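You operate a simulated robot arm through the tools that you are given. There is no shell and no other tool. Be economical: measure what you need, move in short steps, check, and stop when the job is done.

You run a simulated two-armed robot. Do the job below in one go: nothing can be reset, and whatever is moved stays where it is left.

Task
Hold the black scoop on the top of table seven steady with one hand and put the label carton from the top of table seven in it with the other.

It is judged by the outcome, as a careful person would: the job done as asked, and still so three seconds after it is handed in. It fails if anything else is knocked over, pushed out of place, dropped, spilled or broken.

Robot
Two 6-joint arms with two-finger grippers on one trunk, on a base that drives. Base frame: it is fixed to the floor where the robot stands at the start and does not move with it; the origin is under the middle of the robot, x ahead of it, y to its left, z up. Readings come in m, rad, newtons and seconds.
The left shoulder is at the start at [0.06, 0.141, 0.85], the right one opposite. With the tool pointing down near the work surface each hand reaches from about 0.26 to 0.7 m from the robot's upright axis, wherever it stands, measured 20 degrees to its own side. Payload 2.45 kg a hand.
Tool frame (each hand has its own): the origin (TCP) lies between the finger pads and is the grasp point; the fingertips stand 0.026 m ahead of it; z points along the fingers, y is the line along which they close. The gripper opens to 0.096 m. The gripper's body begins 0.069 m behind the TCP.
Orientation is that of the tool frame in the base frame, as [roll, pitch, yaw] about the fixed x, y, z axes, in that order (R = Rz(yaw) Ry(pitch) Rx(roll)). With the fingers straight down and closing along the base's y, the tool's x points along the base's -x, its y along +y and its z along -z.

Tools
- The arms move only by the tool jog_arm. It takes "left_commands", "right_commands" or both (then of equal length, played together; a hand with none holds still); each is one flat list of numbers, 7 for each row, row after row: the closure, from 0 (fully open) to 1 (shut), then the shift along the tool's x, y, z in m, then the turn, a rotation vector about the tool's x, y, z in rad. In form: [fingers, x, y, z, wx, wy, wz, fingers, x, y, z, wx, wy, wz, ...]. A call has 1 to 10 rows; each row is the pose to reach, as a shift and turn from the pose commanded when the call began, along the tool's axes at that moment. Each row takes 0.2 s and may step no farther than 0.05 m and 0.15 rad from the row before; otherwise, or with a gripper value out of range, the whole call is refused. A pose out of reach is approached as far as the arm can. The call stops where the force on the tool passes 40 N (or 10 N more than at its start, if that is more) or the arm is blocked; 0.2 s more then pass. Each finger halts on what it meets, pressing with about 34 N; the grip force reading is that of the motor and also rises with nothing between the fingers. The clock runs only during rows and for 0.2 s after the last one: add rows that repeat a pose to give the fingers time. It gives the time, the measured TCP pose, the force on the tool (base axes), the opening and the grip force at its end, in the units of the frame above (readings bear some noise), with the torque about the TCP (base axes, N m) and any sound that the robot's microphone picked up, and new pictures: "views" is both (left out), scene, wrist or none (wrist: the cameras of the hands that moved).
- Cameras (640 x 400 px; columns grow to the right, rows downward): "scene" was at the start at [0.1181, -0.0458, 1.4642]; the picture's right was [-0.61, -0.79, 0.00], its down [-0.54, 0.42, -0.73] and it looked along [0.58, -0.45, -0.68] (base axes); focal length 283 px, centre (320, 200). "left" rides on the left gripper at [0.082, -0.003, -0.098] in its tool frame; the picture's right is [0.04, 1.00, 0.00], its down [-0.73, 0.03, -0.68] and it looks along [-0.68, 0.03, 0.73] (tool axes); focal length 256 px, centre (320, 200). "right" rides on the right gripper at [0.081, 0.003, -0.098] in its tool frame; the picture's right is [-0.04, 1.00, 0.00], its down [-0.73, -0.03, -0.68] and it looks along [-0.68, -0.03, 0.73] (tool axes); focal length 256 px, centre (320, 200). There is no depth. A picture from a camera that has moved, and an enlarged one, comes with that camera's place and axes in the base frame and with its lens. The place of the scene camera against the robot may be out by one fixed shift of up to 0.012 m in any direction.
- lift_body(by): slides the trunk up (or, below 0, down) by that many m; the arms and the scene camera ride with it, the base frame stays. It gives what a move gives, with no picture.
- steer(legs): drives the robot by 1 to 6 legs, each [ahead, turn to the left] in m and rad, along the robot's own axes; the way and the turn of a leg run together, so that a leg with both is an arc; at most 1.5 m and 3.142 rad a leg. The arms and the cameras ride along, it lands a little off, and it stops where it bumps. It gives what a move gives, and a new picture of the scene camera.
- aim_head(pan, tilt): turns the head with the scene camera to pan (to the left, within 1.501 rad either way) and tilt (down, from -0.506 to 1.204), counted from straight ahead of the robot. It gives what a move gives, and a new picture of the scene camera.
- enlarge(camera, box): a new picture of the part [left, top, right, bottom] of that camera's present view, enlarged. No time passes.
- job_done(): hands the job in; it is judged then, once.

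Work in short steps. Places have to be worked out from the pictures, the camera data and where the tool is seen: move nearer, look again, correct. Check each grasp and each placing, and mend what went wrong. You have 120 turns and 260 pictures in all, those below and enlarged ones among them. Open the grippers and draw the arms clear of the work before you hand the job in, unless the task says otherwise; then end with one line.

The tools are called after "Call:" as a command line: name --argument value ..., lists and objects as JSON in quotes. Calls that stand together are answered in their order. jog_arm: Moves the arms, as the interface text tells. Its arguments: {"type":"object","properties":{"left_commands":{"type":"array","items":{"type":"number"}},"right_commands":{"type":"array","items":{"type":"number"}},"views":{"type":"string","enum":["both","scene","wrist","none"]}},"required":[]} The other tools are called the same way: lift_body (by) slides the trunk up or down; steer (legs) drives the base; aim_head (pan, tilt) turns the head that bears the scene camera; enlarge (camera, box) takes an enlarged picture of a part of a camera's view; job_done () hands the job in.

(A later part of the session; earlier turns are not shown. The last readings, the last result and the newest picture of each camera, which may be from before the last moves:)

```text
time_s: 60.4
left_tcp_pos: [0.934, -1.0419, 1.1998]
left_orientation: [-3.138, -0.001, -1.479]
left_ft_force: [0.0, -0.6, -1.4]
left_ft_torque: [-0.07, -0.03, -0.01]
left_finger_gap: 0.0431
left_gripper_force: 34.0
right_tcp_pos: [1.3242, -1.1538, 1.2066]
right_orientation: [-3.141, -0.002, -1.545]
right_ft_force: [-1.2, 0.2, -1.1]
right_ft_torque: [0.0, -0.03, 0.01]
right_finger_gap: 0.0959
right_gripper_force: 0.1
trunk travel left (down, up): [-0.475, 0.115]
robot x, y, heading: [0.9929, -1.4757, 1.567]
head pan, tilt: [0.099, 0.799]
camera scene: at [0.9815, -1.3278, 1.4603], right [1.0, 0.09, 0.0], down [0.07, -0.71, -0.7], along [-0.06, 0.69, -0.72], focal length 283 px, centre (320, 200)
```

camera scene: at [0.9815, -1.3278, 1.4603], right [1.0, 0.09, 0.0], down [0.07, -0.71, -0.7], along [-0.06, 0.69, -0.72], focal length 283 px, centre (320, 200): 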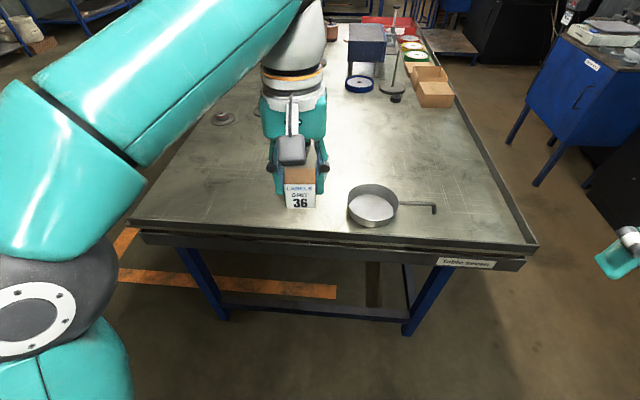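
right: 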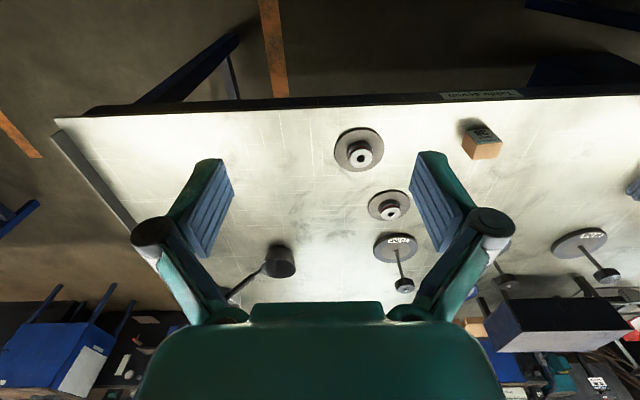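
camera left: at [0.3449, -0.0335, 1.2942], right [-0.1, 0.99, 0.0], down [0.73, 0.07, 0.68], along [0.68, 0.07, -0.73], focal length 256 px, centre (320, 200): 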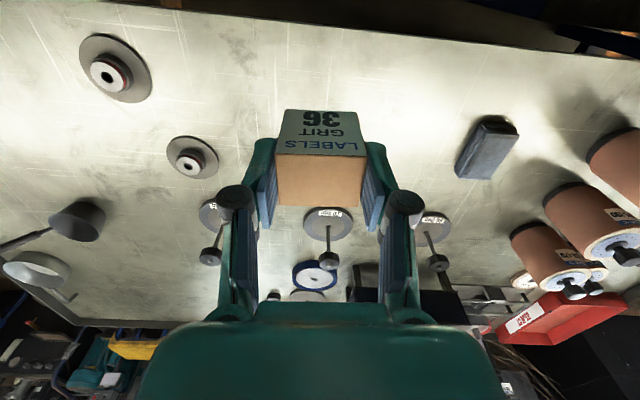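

The scoop is hidden behind the left hand, so I move that hand to the robot's left and look again.

Call:
jog_arm --left_commands '[0.7, 0, 0.045, 0, 0, 0, 0, 0.7, 0, 0.09, 0, 0, 0, 0, 0.7, 0, 0.135, 0, 0, 0, 0, 0.7, 0, 0.18, 0, 0, 0, 0, 0.7, 0, 0.22, 0, 0, 0, 0]' --views "both"

Call:
enlarge --camera "scene" --box '[220, 100, 420, 240]'

```text
time_s: 61.6
left_tcp_pos: [0.7113, -1.0623, 1.1967]
left_orientation: [-3.138, -0.001, -1.48]
left_ft_force: [-0.4, -0.1, -1.2]
left_ft_torque: [0.01, -0.05, -0.01]
left_finger_gap: 0.0427
left_gripper_force: 33.7
right_tcp_pos: [1.3243, -1.1538, 1.2079]
right_orientation: [3.141, -0.002, -1.543]
right_ft_force: [0.1, -0.2, 0.1]
right_ft_torque: [-0.01, -0.01, -0.01]
right_finger_gap: 0.096
right_gripper_force: 0.0
trunk travel left (down, up): [-0.475, 0.115]
robot x, y, heading: [0.9958, -1.474, 1.568]
head pan, tilt: [0.099, 0.799]
camera scene: at [0.9813, -1.3286, 1.4604], right [1.0, 0.09, 0.0], down [0.07, -0.71, -0.7], along [-0.06, 0.69, -0.72], focal length 283 px, centre (320, 200)
camera left: at [0.7211, -1.1441, 1.2963], right [-0.99, -0.13, 0.0], down [-0.1, 0.73, 0.68], along [-0.09, 0.67, -0.73], focal length 256 px, centre (320, 200)
```

scene: 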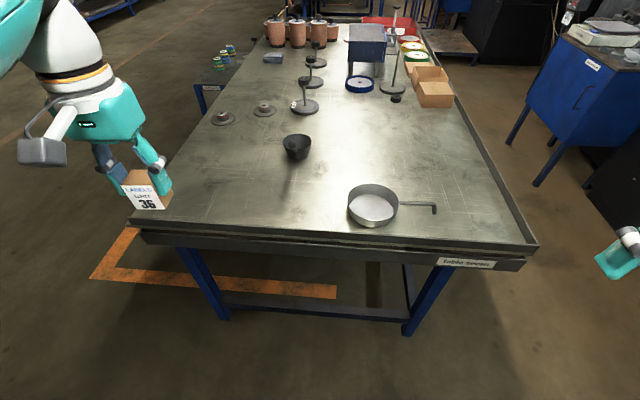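
left: 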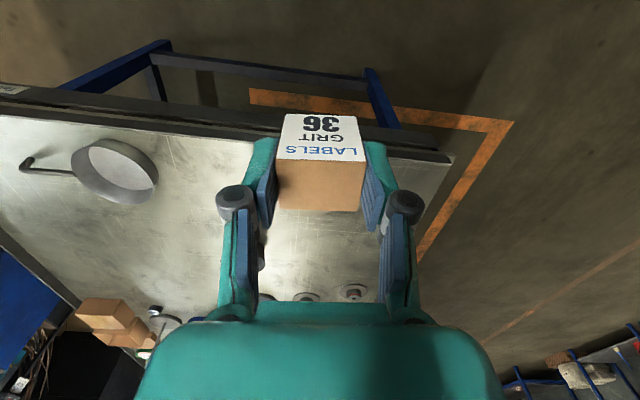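

```text
2.86 times, centred on (320, 170) of scene
camera zoom: at [0.9813, -1.3286, 1.4604], right [1.0, 0.09, 0.0], down [0.07, -0.71, -0.7], along [-0.06, 0.69, -0.72], focal length 808 px, centre (320, 286)
```

zoom: 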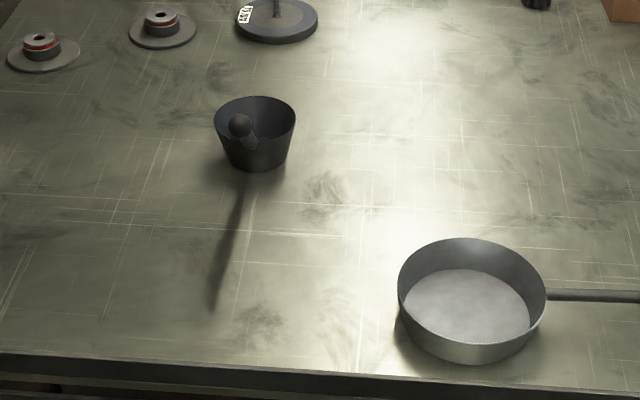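

Triangulating from the start view and this one: scoop rim centre ≈ (0.833, -0.536, 0.915), knob ≈ (0.844, -0.679, 1.005), with the handle rising towards me. I check the base's clearance to the table before moving closer.

Call:
aim_head --pan 0.0 --tilt 1.2

```text
time_s: 62.5
left_tcp_pos: [0.713, -1.0619, 1.1972]
left_orientation: [-3.137, -0.002, -1.479]
left_ft_force: [-0.6, 0.0, -0.8]
left_ft_torque: [0.0, -0.02, -0.03]
left_finger_gap: 0.0431
left_gripper_force: 33.6
right_tcp_pos: [1.3256, -1.153, 1.2062]
right_orientation: [3.141, -0.003, -1.542]
right_ft_force: [0.5, 0.2, 0.1]
right_ft_torque: [-0.01, 0.03, -0.03]
right_finger_gap: 0.0958
right_gripper_force: 0.0
trunk travel left (down, up): [-0.475, 0.115]
robot x, y, heading: [0.9962, -1.476, 1.562]
head pan, tilt: [0.0, 1.201]
camera scene: at [0.9901, -1.3526, 1.4327], right [1.0, -0.01, 0.0], down [-0.01, -0.93, -0.36], along [0.0, 0.36, -0.93], focal length 283 px, centre (320, 200)
```

scene: 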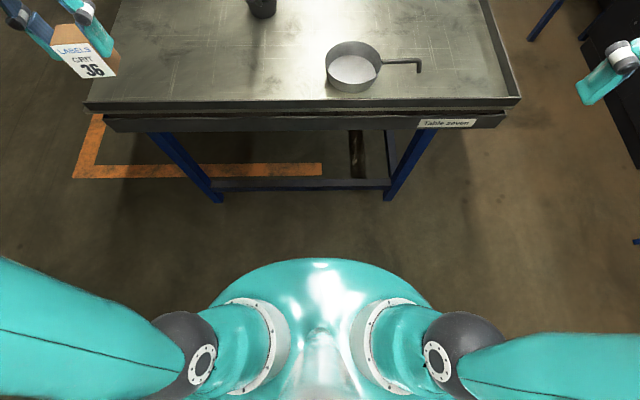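

The base front still has plenty of room and the table legs are set back. I advance 0.235 m and look again.

Call:
steer --legs '[[0.235, 0]]'

Call:
aim_head --pan 0.15 --tilt 0.9

```text
time_s: 64.2
left_tcp_pos: [0.7132, -0.8271, 1.1976]
left_orientation: [-3.139, 0.0, -1.476]
left_ft_force: [1.0, 0.8, -0.9]
left_ft_torque: [-0.01, 0.0, 0.04]
left_finger_gap: 0.043
left_gripper_force: 34.0
right_tcp_pos: [1.3265, -0.9154, 1.2082]
right_orientation: [-3.141, -0.006, -1.543]
right_ft_force: [-0.3, 0.0, -0.1]
right_ft_torque: [-0.06, -0.01, -0.02]
right_finger_gap: 0.0959
right_gripper_force: 0.0
trunk travel left (down, up): [-0.475, 0.115]
robot x, y, heading: [1.0034, -1.2415, 1.565]
head pan, tilt: [0.0, 1.201]
camera scene: at [0.9913, -1.1148, 1.4325], right [1.0, 0.0, 0.0], down [0.0, -0.93, -0.36], along [0.0, 0.36, -0.93], focal length 283 px, centre (320, 200)
```

scene: 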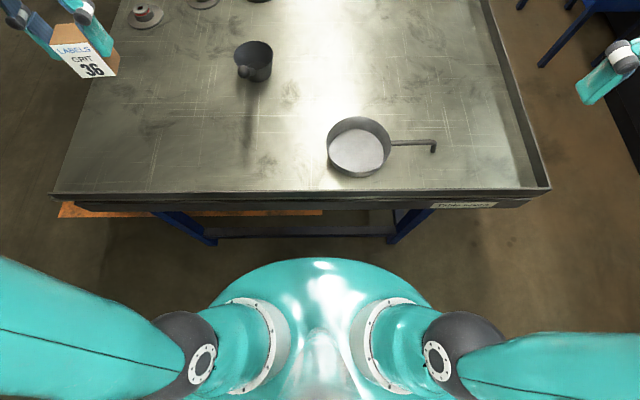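

```text
time_s: 65.0
left_tcp_pos: [0.7129, -0.8266, 1.1974]
left_orientation: [-3.138, 0.0, -1.476]
left_ft_force: [0.2, 0.3, -0.7]
left_ft_torque: [-0.03, -0.02, -0.02]
left_finger_gap: 0.0431
left_gripper_force: 33.8
right_tcp_pos: [1.3262, -0.9165, 1.207]
right_orientation: [3.141, -0.003, -1.54]
right_ft_force: [0.1, 0.6, 0.3]
right_ft_torque: [0.02, 0.0, 0.0]
right_finger_gap: 0.0959
right_gripper_force: 0.1
trunk travel left (down, up): [-0.475, 0.115]
robot x, y, heading: [1.0, -1.2391, 1.57]
head pan, tilt: [0.15, 0.901]
camera scene: at [0.9801, -1.0977, 1.4524], right [0.99, 0.15, 0.0], down [0.11, -0.78, -0.62], along [-0.09, 0.61, -0.78], focal length 283 px, centre (320, 200)
```

scene: 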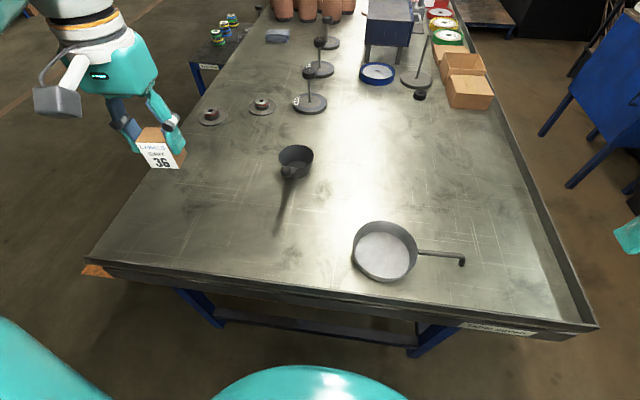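

The new view confirms knob ≈ (0.84, -0.68, 1.005) and rim centre ≈ (0.83, -0.537). I bring the right hand over, tilting its fingers forward, and swing the left hand out while turning it so its camera stays clear.

Call:
jog_arm --right_commands '[0, -0.02, 0.0425, 0.006, 0, -0.06, 0, 0, -0.04, 0.085, 0.012, 0, -0.12, 0, 0, -0.06, 0.1275, 0.018, 0, -0.18, 0, 0, -0.08, 0.17, 0.024, 0, -0.25, 0, 0, -0.1, 0.2125, 0.03, 0, -0.31, 0, 0, -0.12, 0.255, 0.036, 0, -0.37, 0, 0, -0.14, 0.2975, 0.042, 0, -0.44, 0, 0, -0.16, 0.34, 0.05, 0, -0.5, 0]' --left_commands '[0.7, 0, 0.012, 0, 0, 0, 0.14, 0.7, 0, 0.025, 0, 0, 0, 0.28, 0.7, 0, 0.037, 0, 0, 0, 0.42, 0.7, 0, 0.05, 0, 0, 0, 0.56, 0.7, 0, 0.062, 0, 0, 0, 0.7, 0.7, 0, 0.075, 0, 0, 0, 0.84, 0.7, 0, 0.087, 0, 0, 0, 0.98, 0.7, 0, 0.1, 0, 0, 0, 1.12]'

```text
time_s: 66.8
left_tcp_pos: [0.6142, -0.8386, 1.1966]
left_orientation: [-3.138, 0.001, -2.598]
left_ft_force: [-0.6, 0.3, -0.3]
left_ft_torque: [-0.03, 0.01, -0.02]
left_finger_gap: 0.0432
left_gripper_force: 34.1
right_tcp_pos: [0.9786, -0.7689, 1.1595]
right_orientation: [-3.141, 0.495, -1.543]
right_ft_force: [0.1, 0.4, -0.1]
right_ft_torque: [-0.04, -0.03, -0.03]
right_finger_gap: 0.096
right_gripper_force: 0.0
trunk travel left (down, up): [-0.475, 0.115]
robot x, y, heading: [1.0005, -1.2401, 1.563]
head pan, tilt: [0.15, 0.901]
camera scene: at [0.9787, -1.0967, 1.4523], right [0.99, 0.15, 0.0], down [0.11, -0.78, -0.62], along [-0.09, 0.61, -0.78], focal length 283 px, centre (320, 200)
camera right: at [0.9791, -0.8868, 1.2078], right [-1.0, 0.01, 0.02], down [0.02, 0.32, 0.95], along [0.0, 0.95, -0.32], focal length 256 px, centre (320, 200)
camera left: at [0.5448, -0.8833, 1.2946], right [-0.55, 0.83, 0.0], down [0.61, 0.41, 0.68], along [0.57, 0.37, -0.73], focal length 256 px, centre (320, 200)
```

scene: 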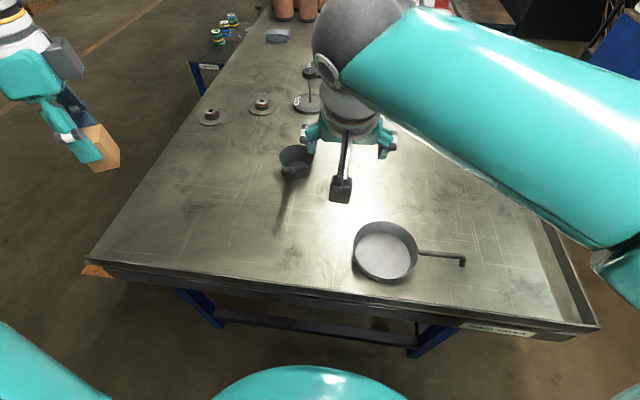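
right: 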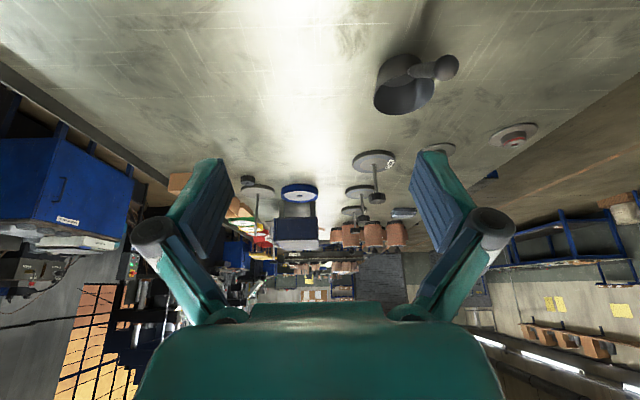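
left: 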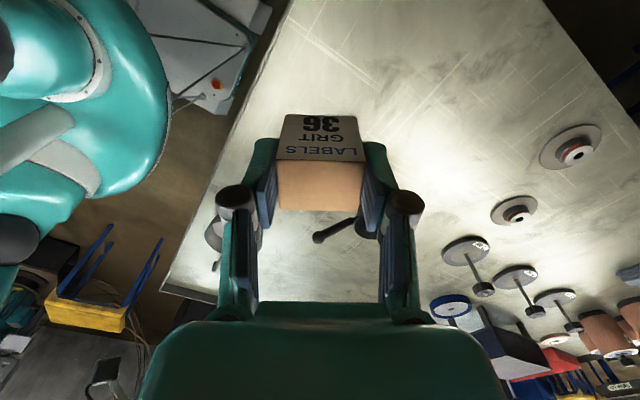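

The right camera gives knob ≈ (0.85, -0.686), which agrees. I move to a pre-grasp just above and behind the knob.

Call:
jog_arm --right_commands '[0, -0.005, 0.043, 0.012, 0, 0, 0, 0, -0.01, 0.086, 0.024, 0, 0, 0, 0, -0.015, 0.13, 0.04, 0, 0, 0, 0, -0.019, 0.13, 0.085, 0, 0, 0, 0, -0.019, 0.13, 0.125, 0, 0, 0, 0, -0.019, 0.13, 0.125, 0, 0, 0]'

Call:
enlarge --camera "scene" --box '[220, 90, 380, 240]'

```text
time_s: 67.8
left_tcp_pos: [0.6156, -0.8392, 1.1963]
left_orientation: [-3.139, 0.002, -2.596]
left_ft_force: [0.5, 0.0, 0.5]
left_ft_torque: [-0.06, 0.02, -0.01]
left_finger_gap: 0.043
left_gripper_force: 33.8
right_tcp_pos: [0.8978, -0.7272, 1.2083]
right_orientation: [2.966, 0.598, -1.686]
right_ft_force: [-0.2, 0.7, -0.1]
right_ft_torque: [-0.02, -0.03, 0.03]
right_finger_gap: 0.0959
right_gripper_force: 0.1
trunk travel left (down, up): [-0.475, 0.115]
robot x, y, heading: [0.9997, -1.2415, 1.564]
head pan, tilt: [0.15, 0.901]
stopped in row 4 (right hand): the arm was blocked; the commanded pose is now the measured one
camera scene: at [0.9796, -1.0968, 1.4524], right [0.99, 0.15, 0.0], down [0.11, -0.78, -0.62], along [-0.09, 0.61, -0.78], focal length 283 px, centre (320, 200)
camera right: at [0.8966, -0.8505, 1.2425], right [-0.98, 0.05, 0.17], down [0.17, 0.21, 0.96], along [0.01, 0.98, -0.22], focal length 256 px, centre (320, 200)
```

scene: 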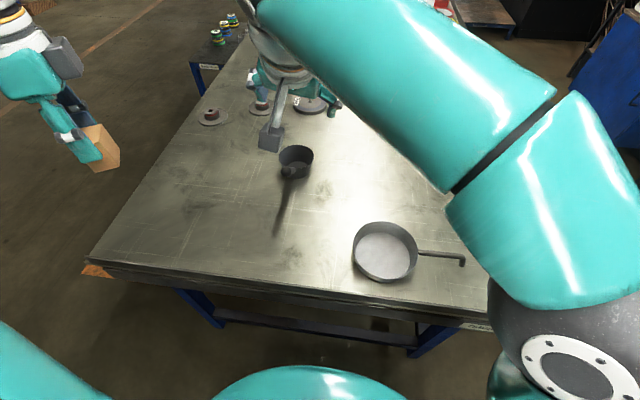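
right: 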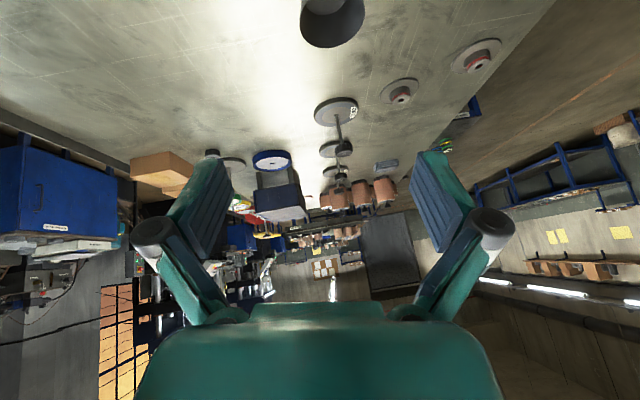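

```text
2.67 times, centred on (300, 165) of scene
camera zoom: at [0.9796, -1.0968, 1.4524], right [0.99, 0.15, 0.0], down [0.11, -0.78, -0.62], along [-0.09, 0.61, -0.78], focal length 754 px, centre (373, 293)
```

zoom: 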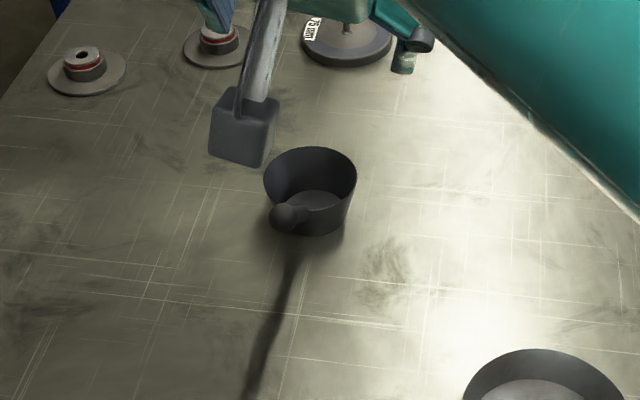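

The tilted pose ran the right arm into a joint limit, with no contact on the table. I straighten the right hand back to vertical there.

Call:
jog_arm --right_commands '[0, 0, 0, -0.01, 0.06, 0.1, 0, 0, 0, 0, -0.01, 0.1, 0.2, 0.01, 0, 0, 0, -0.01, 0.14, 0.3, 0.02, 0, 0, 0, -0.01, 0.17, 0.4, 0.03, 0, 0, 0, -0.01, 0.175, 0.5, 0.04, 0, 0, 0, -0.01, 0.175, 0.6, 0.05]'

```text
time_s: 68.4
left_tcp_pos: [0.6163, -0.8395, 1.1975]
left_orientation: [-3.139, 0.002, -2.599]
left_ft_force: [-0.5, 0.0, 0.0]
left_ft_torque: [-0.01, 0.02, 0.02]
left_finger_gap: 0.0428
left_gripper_force: 34.4
right_tcp_pos: [0.9785, -0.7619, 1.3277]
right_orientation: [2.849, 0.532, -1.824]
right_ft_force: [0.8, 0.0, -0.5]
right_ft_torque: [0.01, 0.03, 0.02]
right_finger_gap: 0.0957
right_gripper_force: 0.1
trunk travel left (down, up): [-0.475, 0.115]
robot x, y, heading: [0.998, -1.2399, 1.566]
head pan, tilt: [0.15, 0.901]
stopped in row 2 (right hand): the arm was blocked; the commanded pose is now the measured one
camera scene: at [0.9807, -1.0982, 1.4518], right [0.99, 0.15, 0.0], down [0.11, -0.78, -0.62], along [-0.09, 0.61, -0.78], focal length 283 px, centre (320, 200)
camera right: at [0.9726, -0.8832, 1.3681], right [-0.95, 0.13, 0.27], down [0.29, 0.24, 0.92], along [0.06, 0.96, -0.27], focal length 256 px, centre (320, 200)
```

scene: 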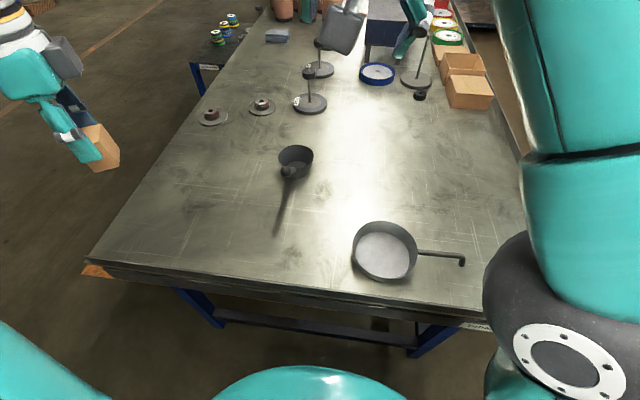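
right: 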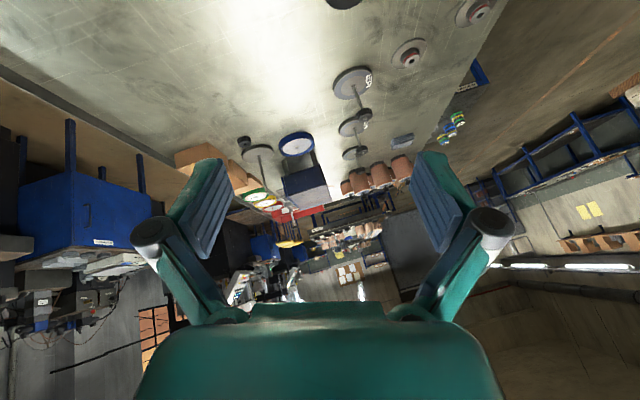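

The arm passed near a singularity and lifted up high, touching nothing. I draw it gently back to the right side while straightening in small steps.

Call:
jog_arm --right_commands '[0, 0.002, -0.03, -0.01, 0.03, 0.05, -0.03, 0, 0.004, -0.06, -0.02, 0.06, 0.1, -0.06, 0, 0.005, -0.09, -0.03, 0.09, 0.15, -0.09, 0, 0.005, -0.12, -0.03, 0.12, 0.2, -0.12]'

```text
time_s: 69.4
left_tcp_pos: [0.6162, -0.8385, 1.1988]
left_orientation: [-3.141, 0.0, -2.597]
left_ft_force: [0.8, 0.1, -0.8]
left_ft_torque: [0.01, 0.01, -0.01]
left_finger_gap: 0.043
left_gripper_force: 34.2
right_tcp_pos: [1.0997, -0.7933, 1.3186]
right_orientation: [3.045, 0.356, -1.647]
right_ft_force: [0.5, -0.2, -0.1]
right_ft_torque: [0.0, 0.01, -0.01]
right_finger_gap: 0.0961
right_gripper_force: 0.0
trunk travel left (down, up): [-0.475, 0.115]
robot x, y, heading: [0.9976, -1.2385, 1.563]
head pan, tilt: [0.15, 0.901]
camera scene: at [0.9807, -1.0974, 1.4524], right [0.99, 0.15, 0.0], down [0.11, -0.78, -0.62], along [-0.09, 0.61, -0.78], focal length 283 px, centre (320, 200)
camera right: at [1.0948, -0.9038, 1.3828], right [-0.99, 0.08, 0.1], down [0.13, 0.44, 0.89], along [0.03, 0.89, -0.45], focal length 256 px, centre (320, 200)
```

scene: 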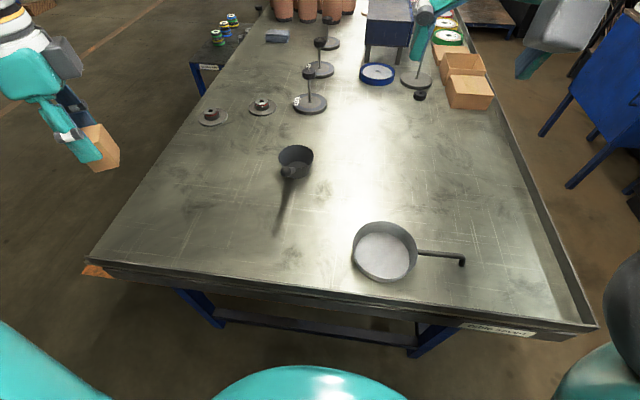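
right: 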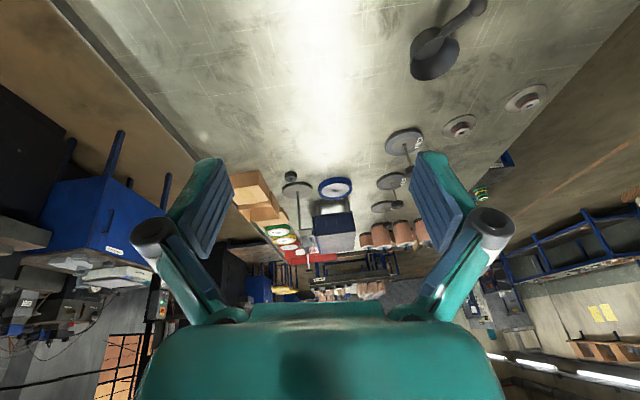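

The arm is back in a good configuration. I finish straightening it to vertical.

Call:
jog_arm --right_commands '[0, 0, 0, 0, 0.03, 0.12, -0.03, 0, 0, 0, 0, 0.06, 0.24, -0.06, 0, 0, 0, 0, 0.097, 0.355, -0.09, 0, 0, 0, 0, 0.097, 0.355, -0.09]' --views "wrist"

```text
time_s: 70.4
left_tcp_pos: [0.6175, -0.84, 1.1985]
left_orientation: [-3.139, 0.002, -2.597]
left_ft_force: [0.0, -0.7, -0.6]
left_ft_torque: [0.0, 0.03, 0.0]
left_finger_gap: 0.0429
left_gripper_force: 33.7
right_tcp_pos: [1.105, -0.8245, 1.2361]
right_orientation: [-3.12, 0.008, -1.543]
right_ft_force: [0.4, -0.3, 0.7]
right_ft_torque: [0.02, 0.02, -0.02]
right_finger_gap: 0.096
right_gripper_force: 0.0
right hand out of reach, approached as far as the arm can: row 1, 2, 3, 4
trunk travel left (down, up): [-0.475, 0.115]
robot x, y, heading: [0.9973, -1.2401, 1.568]
head pan, tilt: [0.15, 0.901]
camera right: at [1.1016, -0.9065, 1.3343], right [-1.0, 0.01, -0.02], down [0.0, 0.73, 0.68], along [0.02, 0.68, -0.73], focal length 256 px, centre (320, 200)
```

right: 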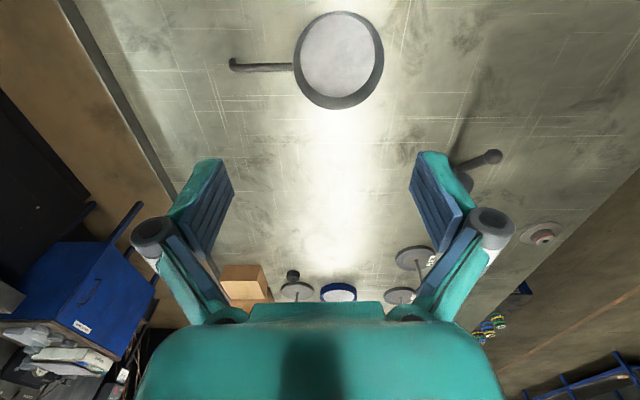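

The hand is vertical again. I lower it to a reachable height and move it a bit towards the scoop to confirm the commanded pose.

Call:
jog_arm --right_commands '[0, -0.01, 0.015, 0.045, 0, 0, 0, 0, -0.02, 0.03, 0.09, 0, 0, 0, 0, -0.03, 0.045, 0.13, 0, 0, 0, 0, -0.03, 0.045, 0.13, 0, 0, 0]' --views "none"

```text
time_s: 71.4
left_tcp_pos: [0.6155, -0.8397, 1.1985]
left_orientation: [-3.139, 0.002, -2.597]
left_ft_force: [0.0, 0.3, -0.7]
left_ft_torque: [0.03, -0.03, -0.01]
left_finger_gap: 0.0429
left_gripper_force: 34.0
right_tcp_pos: [1.0602, -0.7972, 1.1053]
right_orientation: [-3.12, 0.005, -1.544]
right_ft_force: [-0.1, 0.7, -0.6]
right_ft_torque: [0.0, -0.02, 0.03]
right_finger_gap: 0.0961
right_gripper_force: 0.0
trunk travel left (down, up): [-0.475, 0.115]
robot x, y, heading: [0.9968, -1.2406, 1.567]
head pan, tilt: [0.15, 0.901]
```

I move laterally over the knob at a safe height.

Call:
jog_arm --right_commands '[0, -0.024, 0.035, 0.003, 0, 0, 0, 0, -0.048, 0.07, 0.006, 0, 0, 0, 0, -0.072, 0.105, 0.009, 0, 0, 0, 0, -0.096, 0.14, 0.012, 0, 0, 0, 0, -0.12, 0.175, 0.015, 0, 0, 0, 0, -0.145, 0.21, 0.018, 0, 0, 0, 0, -0.145, 0.21, 0.018, 0, 0, 0]'

Call:
enlarge --camera "scene" --box '[220, 90, 380, 240]'

```text
time_s: 73.2
left_tcp_pos: [0.6152, -0.8375, 1.1953]
left_orientation: [-3.14, 0.004, -2.598]
left_ft_force: [0.0, 0.2, -0.6]
left_ft_torque: [-0.02, 0.03, 0.02]
left_finger_gap: 0.043
left_gripper_force: 34.1
right_tcp_pos: [0.944, -0.6831, 1.0544]
right_orientation: [-3.14, -0.009, -1.656]
right_ft_force: [0.0, 0.6, -0.9]
right_ft_torque: [0.0, -0.03, 0.03]
right_finger_gap: 0.096
right_gripper_force: 0.2
right hand out of reach, approached as far as the arm can: row 4, 5, 6, 7
trunk travel left (down, up): [-0.475, 0.115]
robot x, y, heading: [1.0019, -1.2397, 1.568]
head pan, tilt: [0.15, 0.901]
stopped in row 7 (right hand): the arm was blocked; the commanded pose is now the measured one
camera scene: at [0.9807, -1.0964, 1.4494], right [0.99, 0.15, 0.0], down [0.11, -0.78, -0.62], along [-0.09, 0.61, -0.78], focal length 283 px, centre (320, 200)
camera right: at [0.9329, -0.7649, 1.1533], right [-0.99, 0.12, 0.0], down [0.09, 0.73, 0.67], along [0.09, 0.67, -0.74], focal length 256 px, centre (320, 200)
```

scene: 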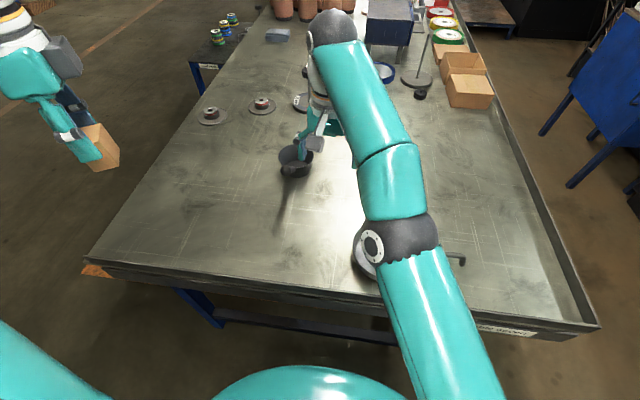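
right: 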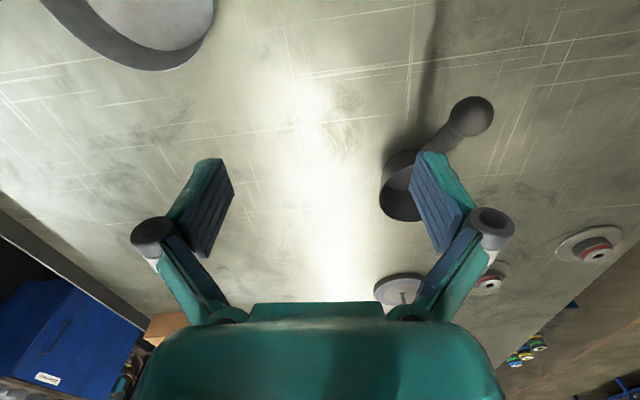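

```text
2.67 times, centred on (300, 165) of scene
camera zoom: at [0.9807, -1.0964, 1.4494], right [0.99, 0.15, 0.0], down [0.11, -0.78, -0.62], along [-0.09, 0.61, -0.78], focal length 754 px, centre (373, 293)
```

zoom: 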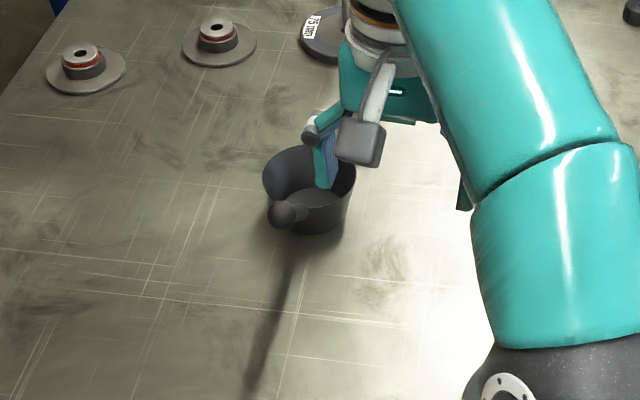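

The right arm has ended up with its elbow low and close to the steel pan, so I retreat at once the way it came, and upward.

Call:
jog_arm --right_commands '[0, 0.012, -0.015, -0.02, 0, 0, 0, 0, 0.024, -0.03, -0.04, 0, 0, 0, 0, 0.04, -0.05, -0.06, 0, 0, 0, 0, 0.06, -0.075, -0.08, 0, 0, 0, 0, 0.08, -0.1, -0.1, 0, 0, 0]'

```text
time_s: 74.4
left_tcp_pos: [0.6166, -0.8401, 1.1988]
left_orientation: [3.141, 0.005, -2.597]
left_ft_force: [0.4, -0.1, -0.6]
left_ft_torque: [0.0, -0.03, -0.02]
left_finger_gap: 0.0431
left_gripper_force: 33.9
right_tcp_pos: [1.0342, -0.7758, 1.1588]
right_orientation: [-3.136, -0.01, -1.65]
right_ft_force: [-0.2, 0.4, -0.2]
right_ft_torque: [0.05, 0.02, 0.01]
right_finger_gap: 0.0959
right_gripper_force: 0.0
right hand out of reach, approached as far as the arm can: row 1, 2
trunk travel left (down, up): [-0.475, 0.115]
robot x, y, heading: [0.998, -1.2418, 1.567]
head pan, tilt: [0.15, 0.901]
camera scene: at [0.9806, -1.0993, 1.4526], right [0.99, 0.15, 0.0], down [0.11, -0.77, -0.62], along [-0.09, 0.62, -0.78], focal length 283 px, centre (320, 200)
camera right: at [1.0242, -0.8563, 1.2579], right [-0.99, 0.12, -0.01], down [0.08, 0.73, 0.67], along [0.08, 0.67, -0.74], focal length 256 px, centre (320, 200)
```

scene: 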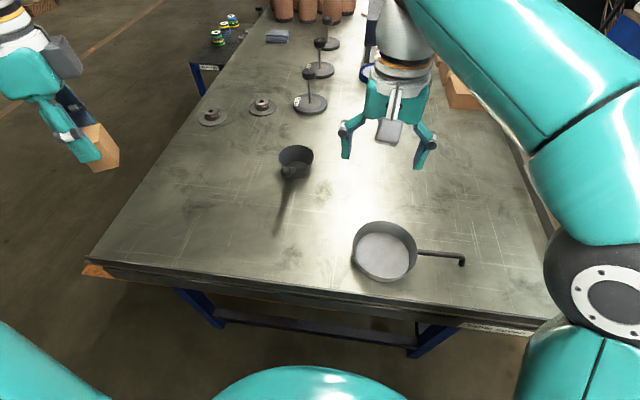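
right: 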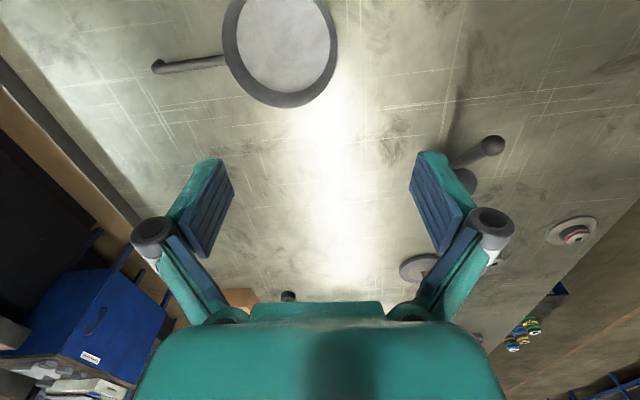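

Pan and scoop have not moved. I raise the trunk for more reach, and turn a little left so the scoop is straight ahead.

Call:
lift_body --by 0.112

Call:
steer --legs '[[0, 0.2]]'

Call:
aim_head --pan 0.0 --tilt 1.2

```text
time_s: 75.8
left_tcp_pos: [0.6145, -0.8382, 1.3108]
left_orientation: [-3.141, 0.001, -2.597]
left_ft_force: [0.2, -0.3, -0.9]
left_ft_torque: [0.01, -0.03, -0.02]
left_finger_gap: 0.043
left_gripper_force: 33.8
right_tcp_pos: [1.0333, -0.7742, 1.2686]
right_orientation: [-3.137, -0.009, -1.646]
right_ft_force: [-1.1, -0.2, 0.6]
right_ft_torque: [0.02, 0.02, -0.01]
right_finger_gap: 0.0961
right_gripper_force: 0.0
trunk travel left (down, up): [-0.587, 0.003]
robot x, y, heading: [0.9974, -1.2375, 1.566]
head pan, tilt: [0.15, 0.901]
```

```text
time_s: 77.0
left_tcp_pos: [0.5416, -0.9263, 1.3112]
left_orientation: [-3.14, 0.004, -2.395]
left_ft_force: [-0.2, -0.9, -0.5]
left_ft_torque: [0.02, -0.02, 0.0]
left_finger_gap: 0.043
left_gripper_force: 34.1
right_tcp_pos: [0.9401, -0.7767, 1.2692]
right_orientation: [-3.136, -0.011, -1.447]
right_ft_force: [-0.8, 0.1, 0.3]
right_ft_torque: [0.02, -0.02, -0.04]
right_finger_gap: 0.096
right_gripper_force: 0.1
trunk travel left (down, up): [-0.587, 0.003]
robot x, y, heading: [1.0089, -1.2395, 1.769]
head pan, tilt: [0.15, 0.901]
camera scene: at [0.961, -1.1024, 1.5645], right [0.94, 0.34, 0.0], down [0.27, -0.74, -0.62], along [-0.21, 0.58, -0.78], focal length 283 px, centre (320, 200)
```

scene: 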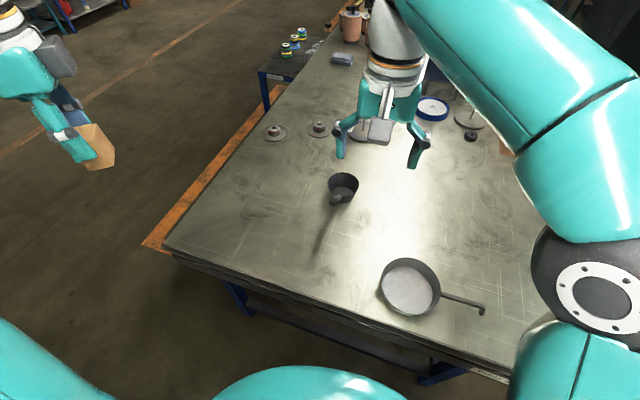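

```text
time_s: 77.8
left_tcp_pos: [0.5436, -0.9244, 1.3105]
left_orientation: [-3.139, 0.001, -2.394]
left_ft_force: [0.0, 0.1, -0.9]
left_ft_torque: [0.01, -0.01, 0.01]
left_finger_gap: 0.0431
left_gripper_force: 33.9
right_tcp_pos: [0.9405, -0.7772, 1.2705]
right_orientation: [-3.137, -0.009, -1.447]
right_ft_force: [1.3, 0.4, 0.0]
right_ft_torque: [0.04, 0.01, 0.01]
right_finger_gap: 0.0959
right_gripper_force: 0.0
trunk travel left (down, up): [-0.587, 0.003]
robot x, y, heading: [1.0087, -1.2407, 1.766]
head pan, tilt: [0.0, 1.201]
camera scene: at [0.9765, -1.1175, 1.5446], right [0.98, 0.2, 0.0], down [0.18, -0.91, -0.36], along [-0.07, 0.36, -0.93], focal length 283 px, centre (320, 200)
```

scene: 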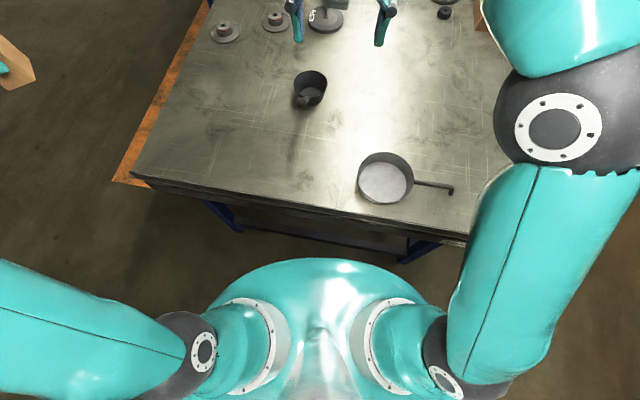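

The trunk plate still has room to the table edge. I advance 0.05 m along the present heading.

Call:
steer --legs '[[0.05, 0]]'

Call:
aim_head --pan 0.0 --tilt 0.95

```text
time_s: 78.8
left_tcp_pos: [0.5318, -0.8742, 1.3103]
left_orientation: [-3.138, 0.0, -2.394]
left_ft_force: [0.5, 1.0, -0.7]
left_ft_torque: [-0.09, -0.07, -0.02]
left_finger_gap: 0.0431
left_gripper_force: 33.6
right_tcp_pos: [0.929, -0.7251, 1.2673]
right_orientation: [-3.134, -0.012, -1.444]
right_ft_force: [-0.6, 0.3, 0.3]
right_ft_torque: [-0.07, -0.02, -0.01]
right_finger_gap: 0.0958
right_gripper_force: 0.0
trunk travel left (down, up): [-0.587, 0.003]
robot x, y, heading: [0.9969, -1.1886, 1.771]
head pan, tilt: [0.0, 1.201]
camera scene: at [0.9655, -1.0648, 1.5443], right [0.98, 0.2, 0.0], down [0.19, -0.91, -0.36], along [-0.07, 0.35, -0.93], focal length 283 px, centre (320, 200)
```

scene: 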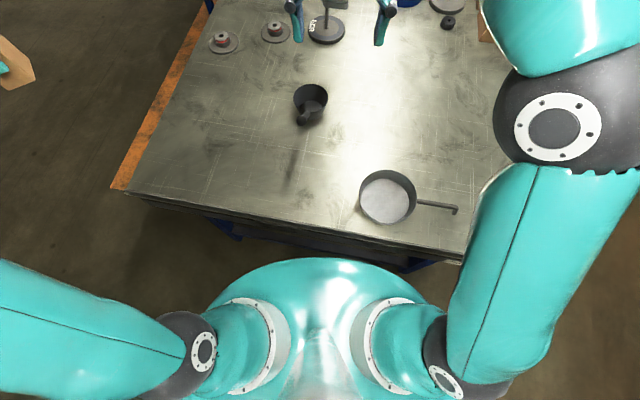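

```text
time_s: 79.5
left_tcp_pos: [0.5333, -0.8774, 1.3114]
left_orientation: [-3.14, -0.001, -2.393]
left_ft_force: [0.5, -0.1, -0.1]
left_ft_torque: [0.02, 0.0, 0.0]
left_finger_gap: 0.0432
left_gripper_force: 33.7
right_tcp_pos: [0.9292, -0.7277, 1.2705]
right_orientation: [-3.135, -0.011, -1.442]
right_ft_force: [-0.1, 0.0, 0.3]
right_ft_torque: [0.05, 0.04, 0.01]
right_finger_gap: 0.0961
right_gripper_force: 0.0
trunk travel left (down, up): [-0.587, 0.003]
robot x, y, heading: [0.9979, -1.1904, 1.772]
head pan, tilt: [0.0, 0.949]
camera scene: at [0.963, -1.0525, 1.5609], right [0.98, 0.2, 0.0], down [0.16, -0.8, -0.58], along [-0.12, 0.57, -0.81], focal length 283 px, centre (320, 200)
```

scene: 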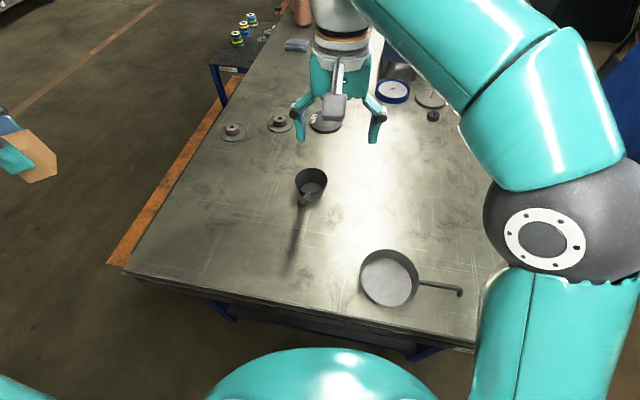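

I move the right hand laterally over the knob, then lower it to about 0.08 m above the grip height.

Call:
jog_arm --right_commands '[0, -0.027, 0.024, 0.02, 0, 0, 0, 0, -0.054, 0.048, 0.04, 0, 0, 0, 0, -0.081, 0.073, 0.06, 0, 0, 0, 0, -0.081, 0.073, 0.1, 0, 0, 0, 0, -0.081, 0.073, 0.14, 0, 0, 0, 0, -0.081, 0.073, 0.18, 0, 0, 0, 0, -0.081, 0.073, 0.18, 0, 0, 0]'

Call:
enlarge --camera "scene" --box '[220, 90, 380, 240]'

```text
time_s: 81.1
left_tcp_pos: [0.5315, -0.8753, 1.3109]
left_orientation: [-3.139, 0.002, -2.393]
left_ft_force: [-1.0, 0.9, -0.5]
left_ft_torque: [-0.01, 0.01, 0.0]
left_finger_gap: 0.043
left_gripper_force: 34.0
right_tcp_pos: [0.8474, -0.6581, 1.0884]
right_orientation: [-3.137, -0.011, -1.446]
right_ft_force: [-0.6, -0.6, 0.8]
right_ft_torque: [0.0, -0.01, -0.02]
right_finger_gap: 0.0962
right_gripper_force: 0.0
right hand out of reach, approached as far as the arm can: row 3
trunk travel left (down, up): [-0.587, 0.003]
robot x, y, heading: [0.9985, -1.1881, 1.771]
head pan, tilt: [0.0, 0.949]
camera scene: at [0.9625, -1.0516, 1.5608], right [0.98, 0.2, 0.0], down [0.16, -0.8, -0.58], along [-0.12, 0.57, -0.81], focal length 283 px, centre (320, 200)
camera right: at [0.8531, -0.7382, 1.1886], right [-1.0, -0.09, -0.01], down [-0.07, 0.74, 0.67], along [-0.05, 0.67, -0.74], focal length 256 px, centre (320, 200)
```

scene: 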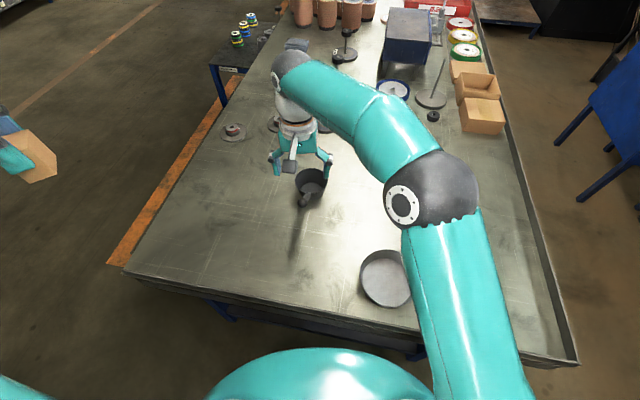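
right: 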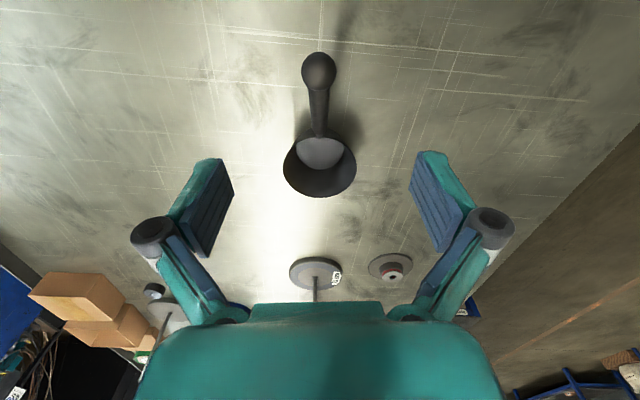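

```text
2.67 times, centred on (300, 165) of scene
camera zoom: at [0.9625, -1.0516, 1.5608], right [0.98, 0.2, 0.0], down [0.16, -0.8, -0.58], along [-0.12, 0.57, -0.81], focal length 754 px, centre (373, 293)
```

zoom: 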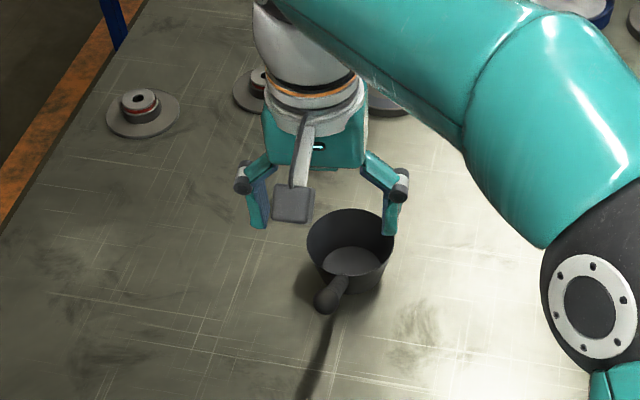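

The handle lies exactly midway between the open fingers. I descend straight 0.11 m.

Call:
jog_arm --right_commands '[0, 0, 0, 0.03, 0, 0, 0, 0, 0, 0, 0.06, 0, 0, 0, 0, 0, 0, 0.085, 0, 0, 0, 0, 0, 0, 0.108, 0, 0, 0, 0, 0, 0, 0.108, 0, 0, 0]'

```text
time_s: 82.3
left_tcp_pos: [0.5328, -0.8771, 1.312]
left_orientation: [-3.139, 0.003, -2.393]
left_ft_force: [-0.6, -0.3, 0.0]
left_ft_torque: [0.01, 0.03, -0.04]
left_finger_gap: 0.0431
left_gripper_force: 34.3
right_tcp_pos: [0.8479, -0.6608, 0.9799]
right_orientation: [-3.135, -0.01, -1.444]
right_ft_force: [-0.7, -0.4, -0.1]
right_ft_torque: [-0.04, 0.01, 0.01]
right_finger_gap: 0.0961
right_gripper_force: 0.0
trunk travel left (down, up): [-0.587, 0.003]
robot x, y, heading: [0.9996, -1.1899, 1.767]
head pan, tilt: [0.0, 0.949]
camera scene: at [0.9627, -1.0517, 1.5608], right [0.98, 0.2, 0.0], down [0.16, -0.8, -0.58], along [-0.12, 0.57, -0.81], focal length 283 px, centre (320, 200)
camera right: at [0.8544, -0.7414, 1.0795], right [-1.0, -0.09, -0.01], down [-0.07, 0.74, 0.67], along [-0.05, 0.67, -0.74], focal length 256 px, centre (320, 200)
```

scene: 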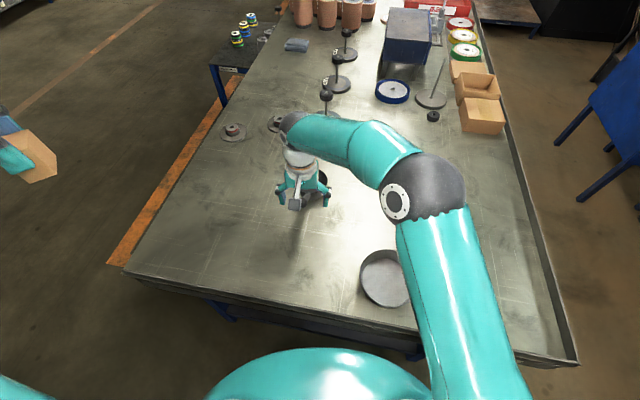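
right: 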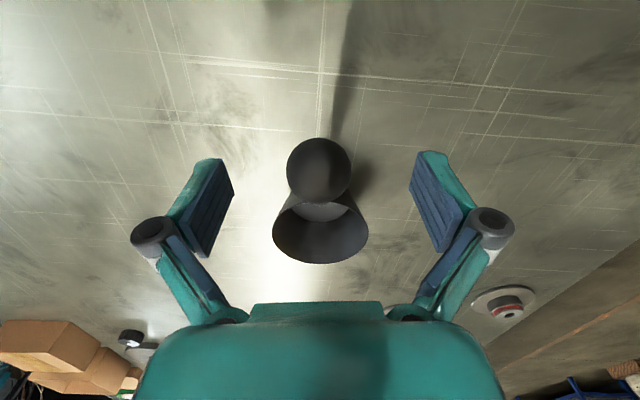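

The knob is centred, and the fingers flank the handle just past it. I edge 0.006 m forward and close.

Call:
jog_arm --right_commands '[0, -0.006, 0, 0.004, 0, 0, 0, 0.4, -0.006, 0, 0.004, 0, 0, 0, 0.6, -0.006, 0, 0.004, 0, 0, 0, 0.75, -0.006, 0, 0.004, 0, 0, 0, 0.95, -0.006, 0, 0.004, 0, 0, 0, 0.95, -0.006, 0, 0.004, 0, 0, 0, 0.95, -0.006, 0, 0.004, 0, 0, 0]'

```text
time_s: 83.9
left_tcp_pos: [0.5318, -0.8765, 1.3121]
left_orientation: [-3.14, 0.004, -2.393]
left_ft_force: [-0.3, 0.0, -0.7]
left_ft_torque: [-0.02, -0.05, -0.01]
left_finger_gap: 0.0427
left_gripper_force: 34.1
right_tcp_pos: [0.8486, -0.6524, 0.9767]
right_orientation: [-3.135, -0.01, -1.445]
right_ft_force: [1.7, -0.4, 0.0]
right_ft_torque: [0.11, -0.16, -0.12]
right_finger_gap: 0.0156
right_gripper_force: 34.5
trunk travel left (down, up): [-0.587, 0.003]
robot x, y, heading: [0.9926, -1.1899, 1.773]
head pan, tilt: [0.0, 0.949]
camera scene: at [0.9628, -1.0515, 1.5608], right [0.98, 0.2, 0.0], down [0.16, -0.8, -0.58], along [-0.12, 0.57, -0.81], focal length 283 px, centre (320, 200)
camera right: at [0.8535, -0.7341, 1.0758], right [-1.0, -0.09, -0.01], down [-0.07, 0.74, 0.67], along [-0.05, 0.67, -0.74], focal length 256 px, centre (320, 200)
```

scene: 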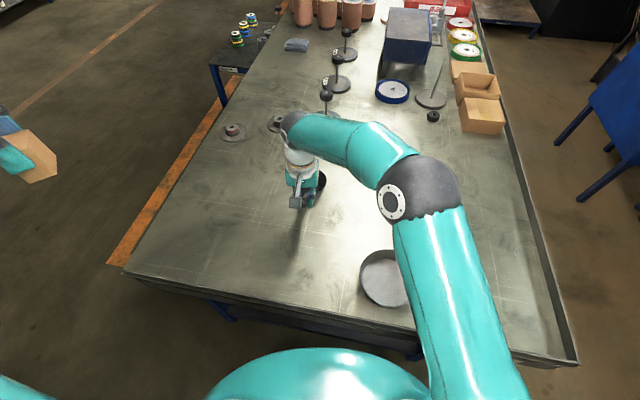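
right: 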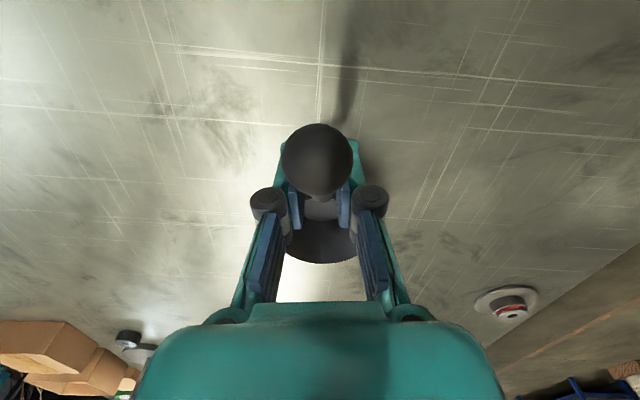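

The handle is held, but from here the left arm would have to pass straight over the right wrist. I release, lift off, and will reposition the robot further left so the hands come from both sides.

Call:
jog_arm --right_commands '[0.6, 0, 0, 0, 0, 0, 0, 0, 0, 0, 0, 0, 0, 0, 0, 0, 0, 0, 0, 0, 0, 0, 0, 0, -0.04, 0, 0, 0, 0, 0, 0, -0.08, 0, 0, 0, 0, 0.0, -0.03, -0.115, 0, 0, 0, 0, 0.01, -0.06, -0.15, 0, 0, 0, 0, 0.03, -0.1, -0.17, 0, 0, 0, 0, 0.06, -0.13, -0.19, 0, 0, 0]'

```text
time_s: 85.9
left_tcp_pos: [0.5338, -0.8782, 1.3126]
left_orientation: [-3.14, 0.003, -2.395]
left_ft_force: [0.3, -0.2, -1.5]
left_ft_torque: [0.02, 0.0, 0.0]
left_finger_gap: 0.043
left_gripper_force: 33.8
right_tcp_pos: [0.9861, -0.6974, 1.1664]
right_orientation: [-3.135, -0.01, -1.445]
right_ft_force: [-0.3, -0.9, 0.3]
right_ft_torque: [0.04, 0.03, 0.01]
right_finger_gap: 0.0961
right_gripper_force: 0.1
trunk travel left (down, up): [-0.587, 0.003]
robot x, y, heading: [0.9973, -1.1876, 1.771]
head pan, tilt: [0.0, 0.949]
camera scene: at [0.9636, -1.0536, 1.561], right [0.98, 0.2, 0.0], down [0.16, -0.8, -0.58], along [-0.12, 0.57, -0.81], focal length 283 px, centre (320, 200)
camera right: at [0.9918, -0.7785, 1.2671], right [-1.0, -0.09, -0.01], down [-0.07, 0.74, 0.67], along [-0.05, 0.67, -0.74], focal length 256 px, centre (320, 200)
```

scene: 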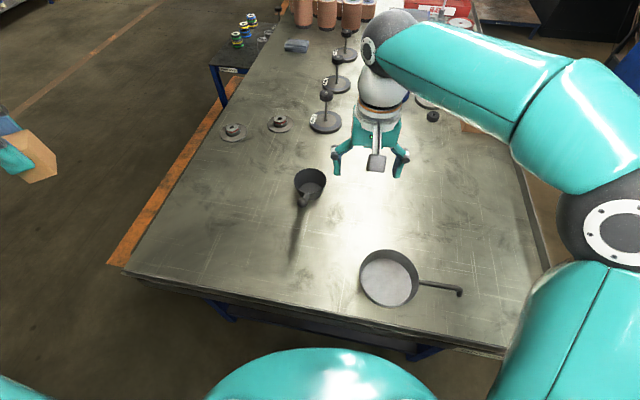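
right: 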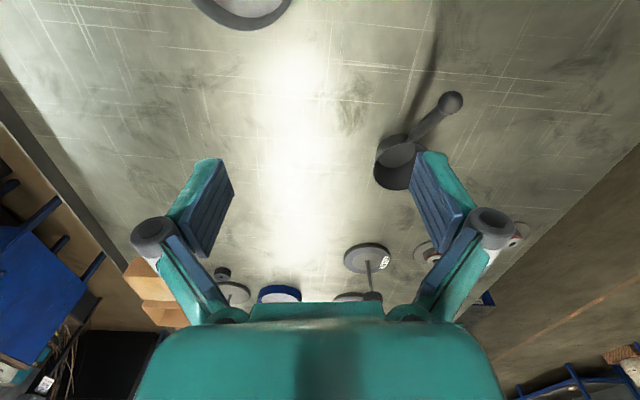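

The scoop stayed in place. I reposition: back a little, turn, reverse on a diagonal, straighten, then come forward.

Call:
steer --legs '[[-0.1, 0], [0, -0.52], [-0.45, 0], [0, 0.32]]'

```text
time_s: 92.2
left_tcp_pos: [0.4865, -1.3058, 1.3108]
left_orientation: [-3.139, 0.002, -2.611]
left_ft_force: [0.1, -0.7, -0.3]
left_ft_torque: [0.0, 0.03, 0.0]
left_finger_gap: 0.0431
left_gripper_force: 34.5
right_tcp_pos: [0.9684, -1.23, 1.1672]
right_orientation: [-3.135, -0.011, -1.665]
right_ft_force: [-0.7, 0.3, 0.1]
right_ft_torque: [-0.02, 0.02, -0.01]
right_finger_gap: 0.0962
right_gripper_force: 0.0
trunk travel left (down, up): [-0.587, 0.003]
robot x, y, heading: [0.8849, -1.7109, 1.55]
head pan, tilt: [0.0, 0.949]
camera scene: at [0.877, -1.5742, 1.5609], right [1.0, -0.02, 0.0], down [-0.01, -0.81, -0.58], along [0.01, 0.58, -0.81], focal length 283 px, centre (320, 200)
```

scene: 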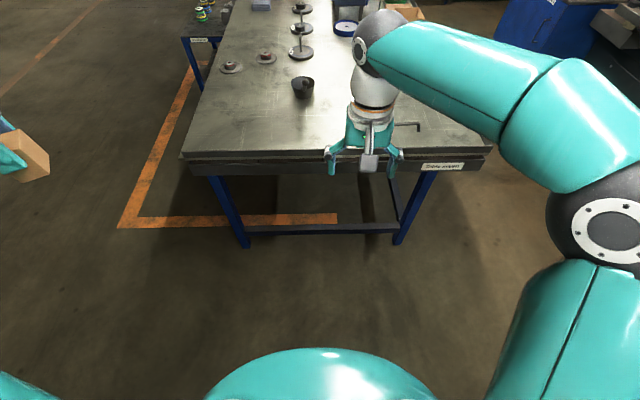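

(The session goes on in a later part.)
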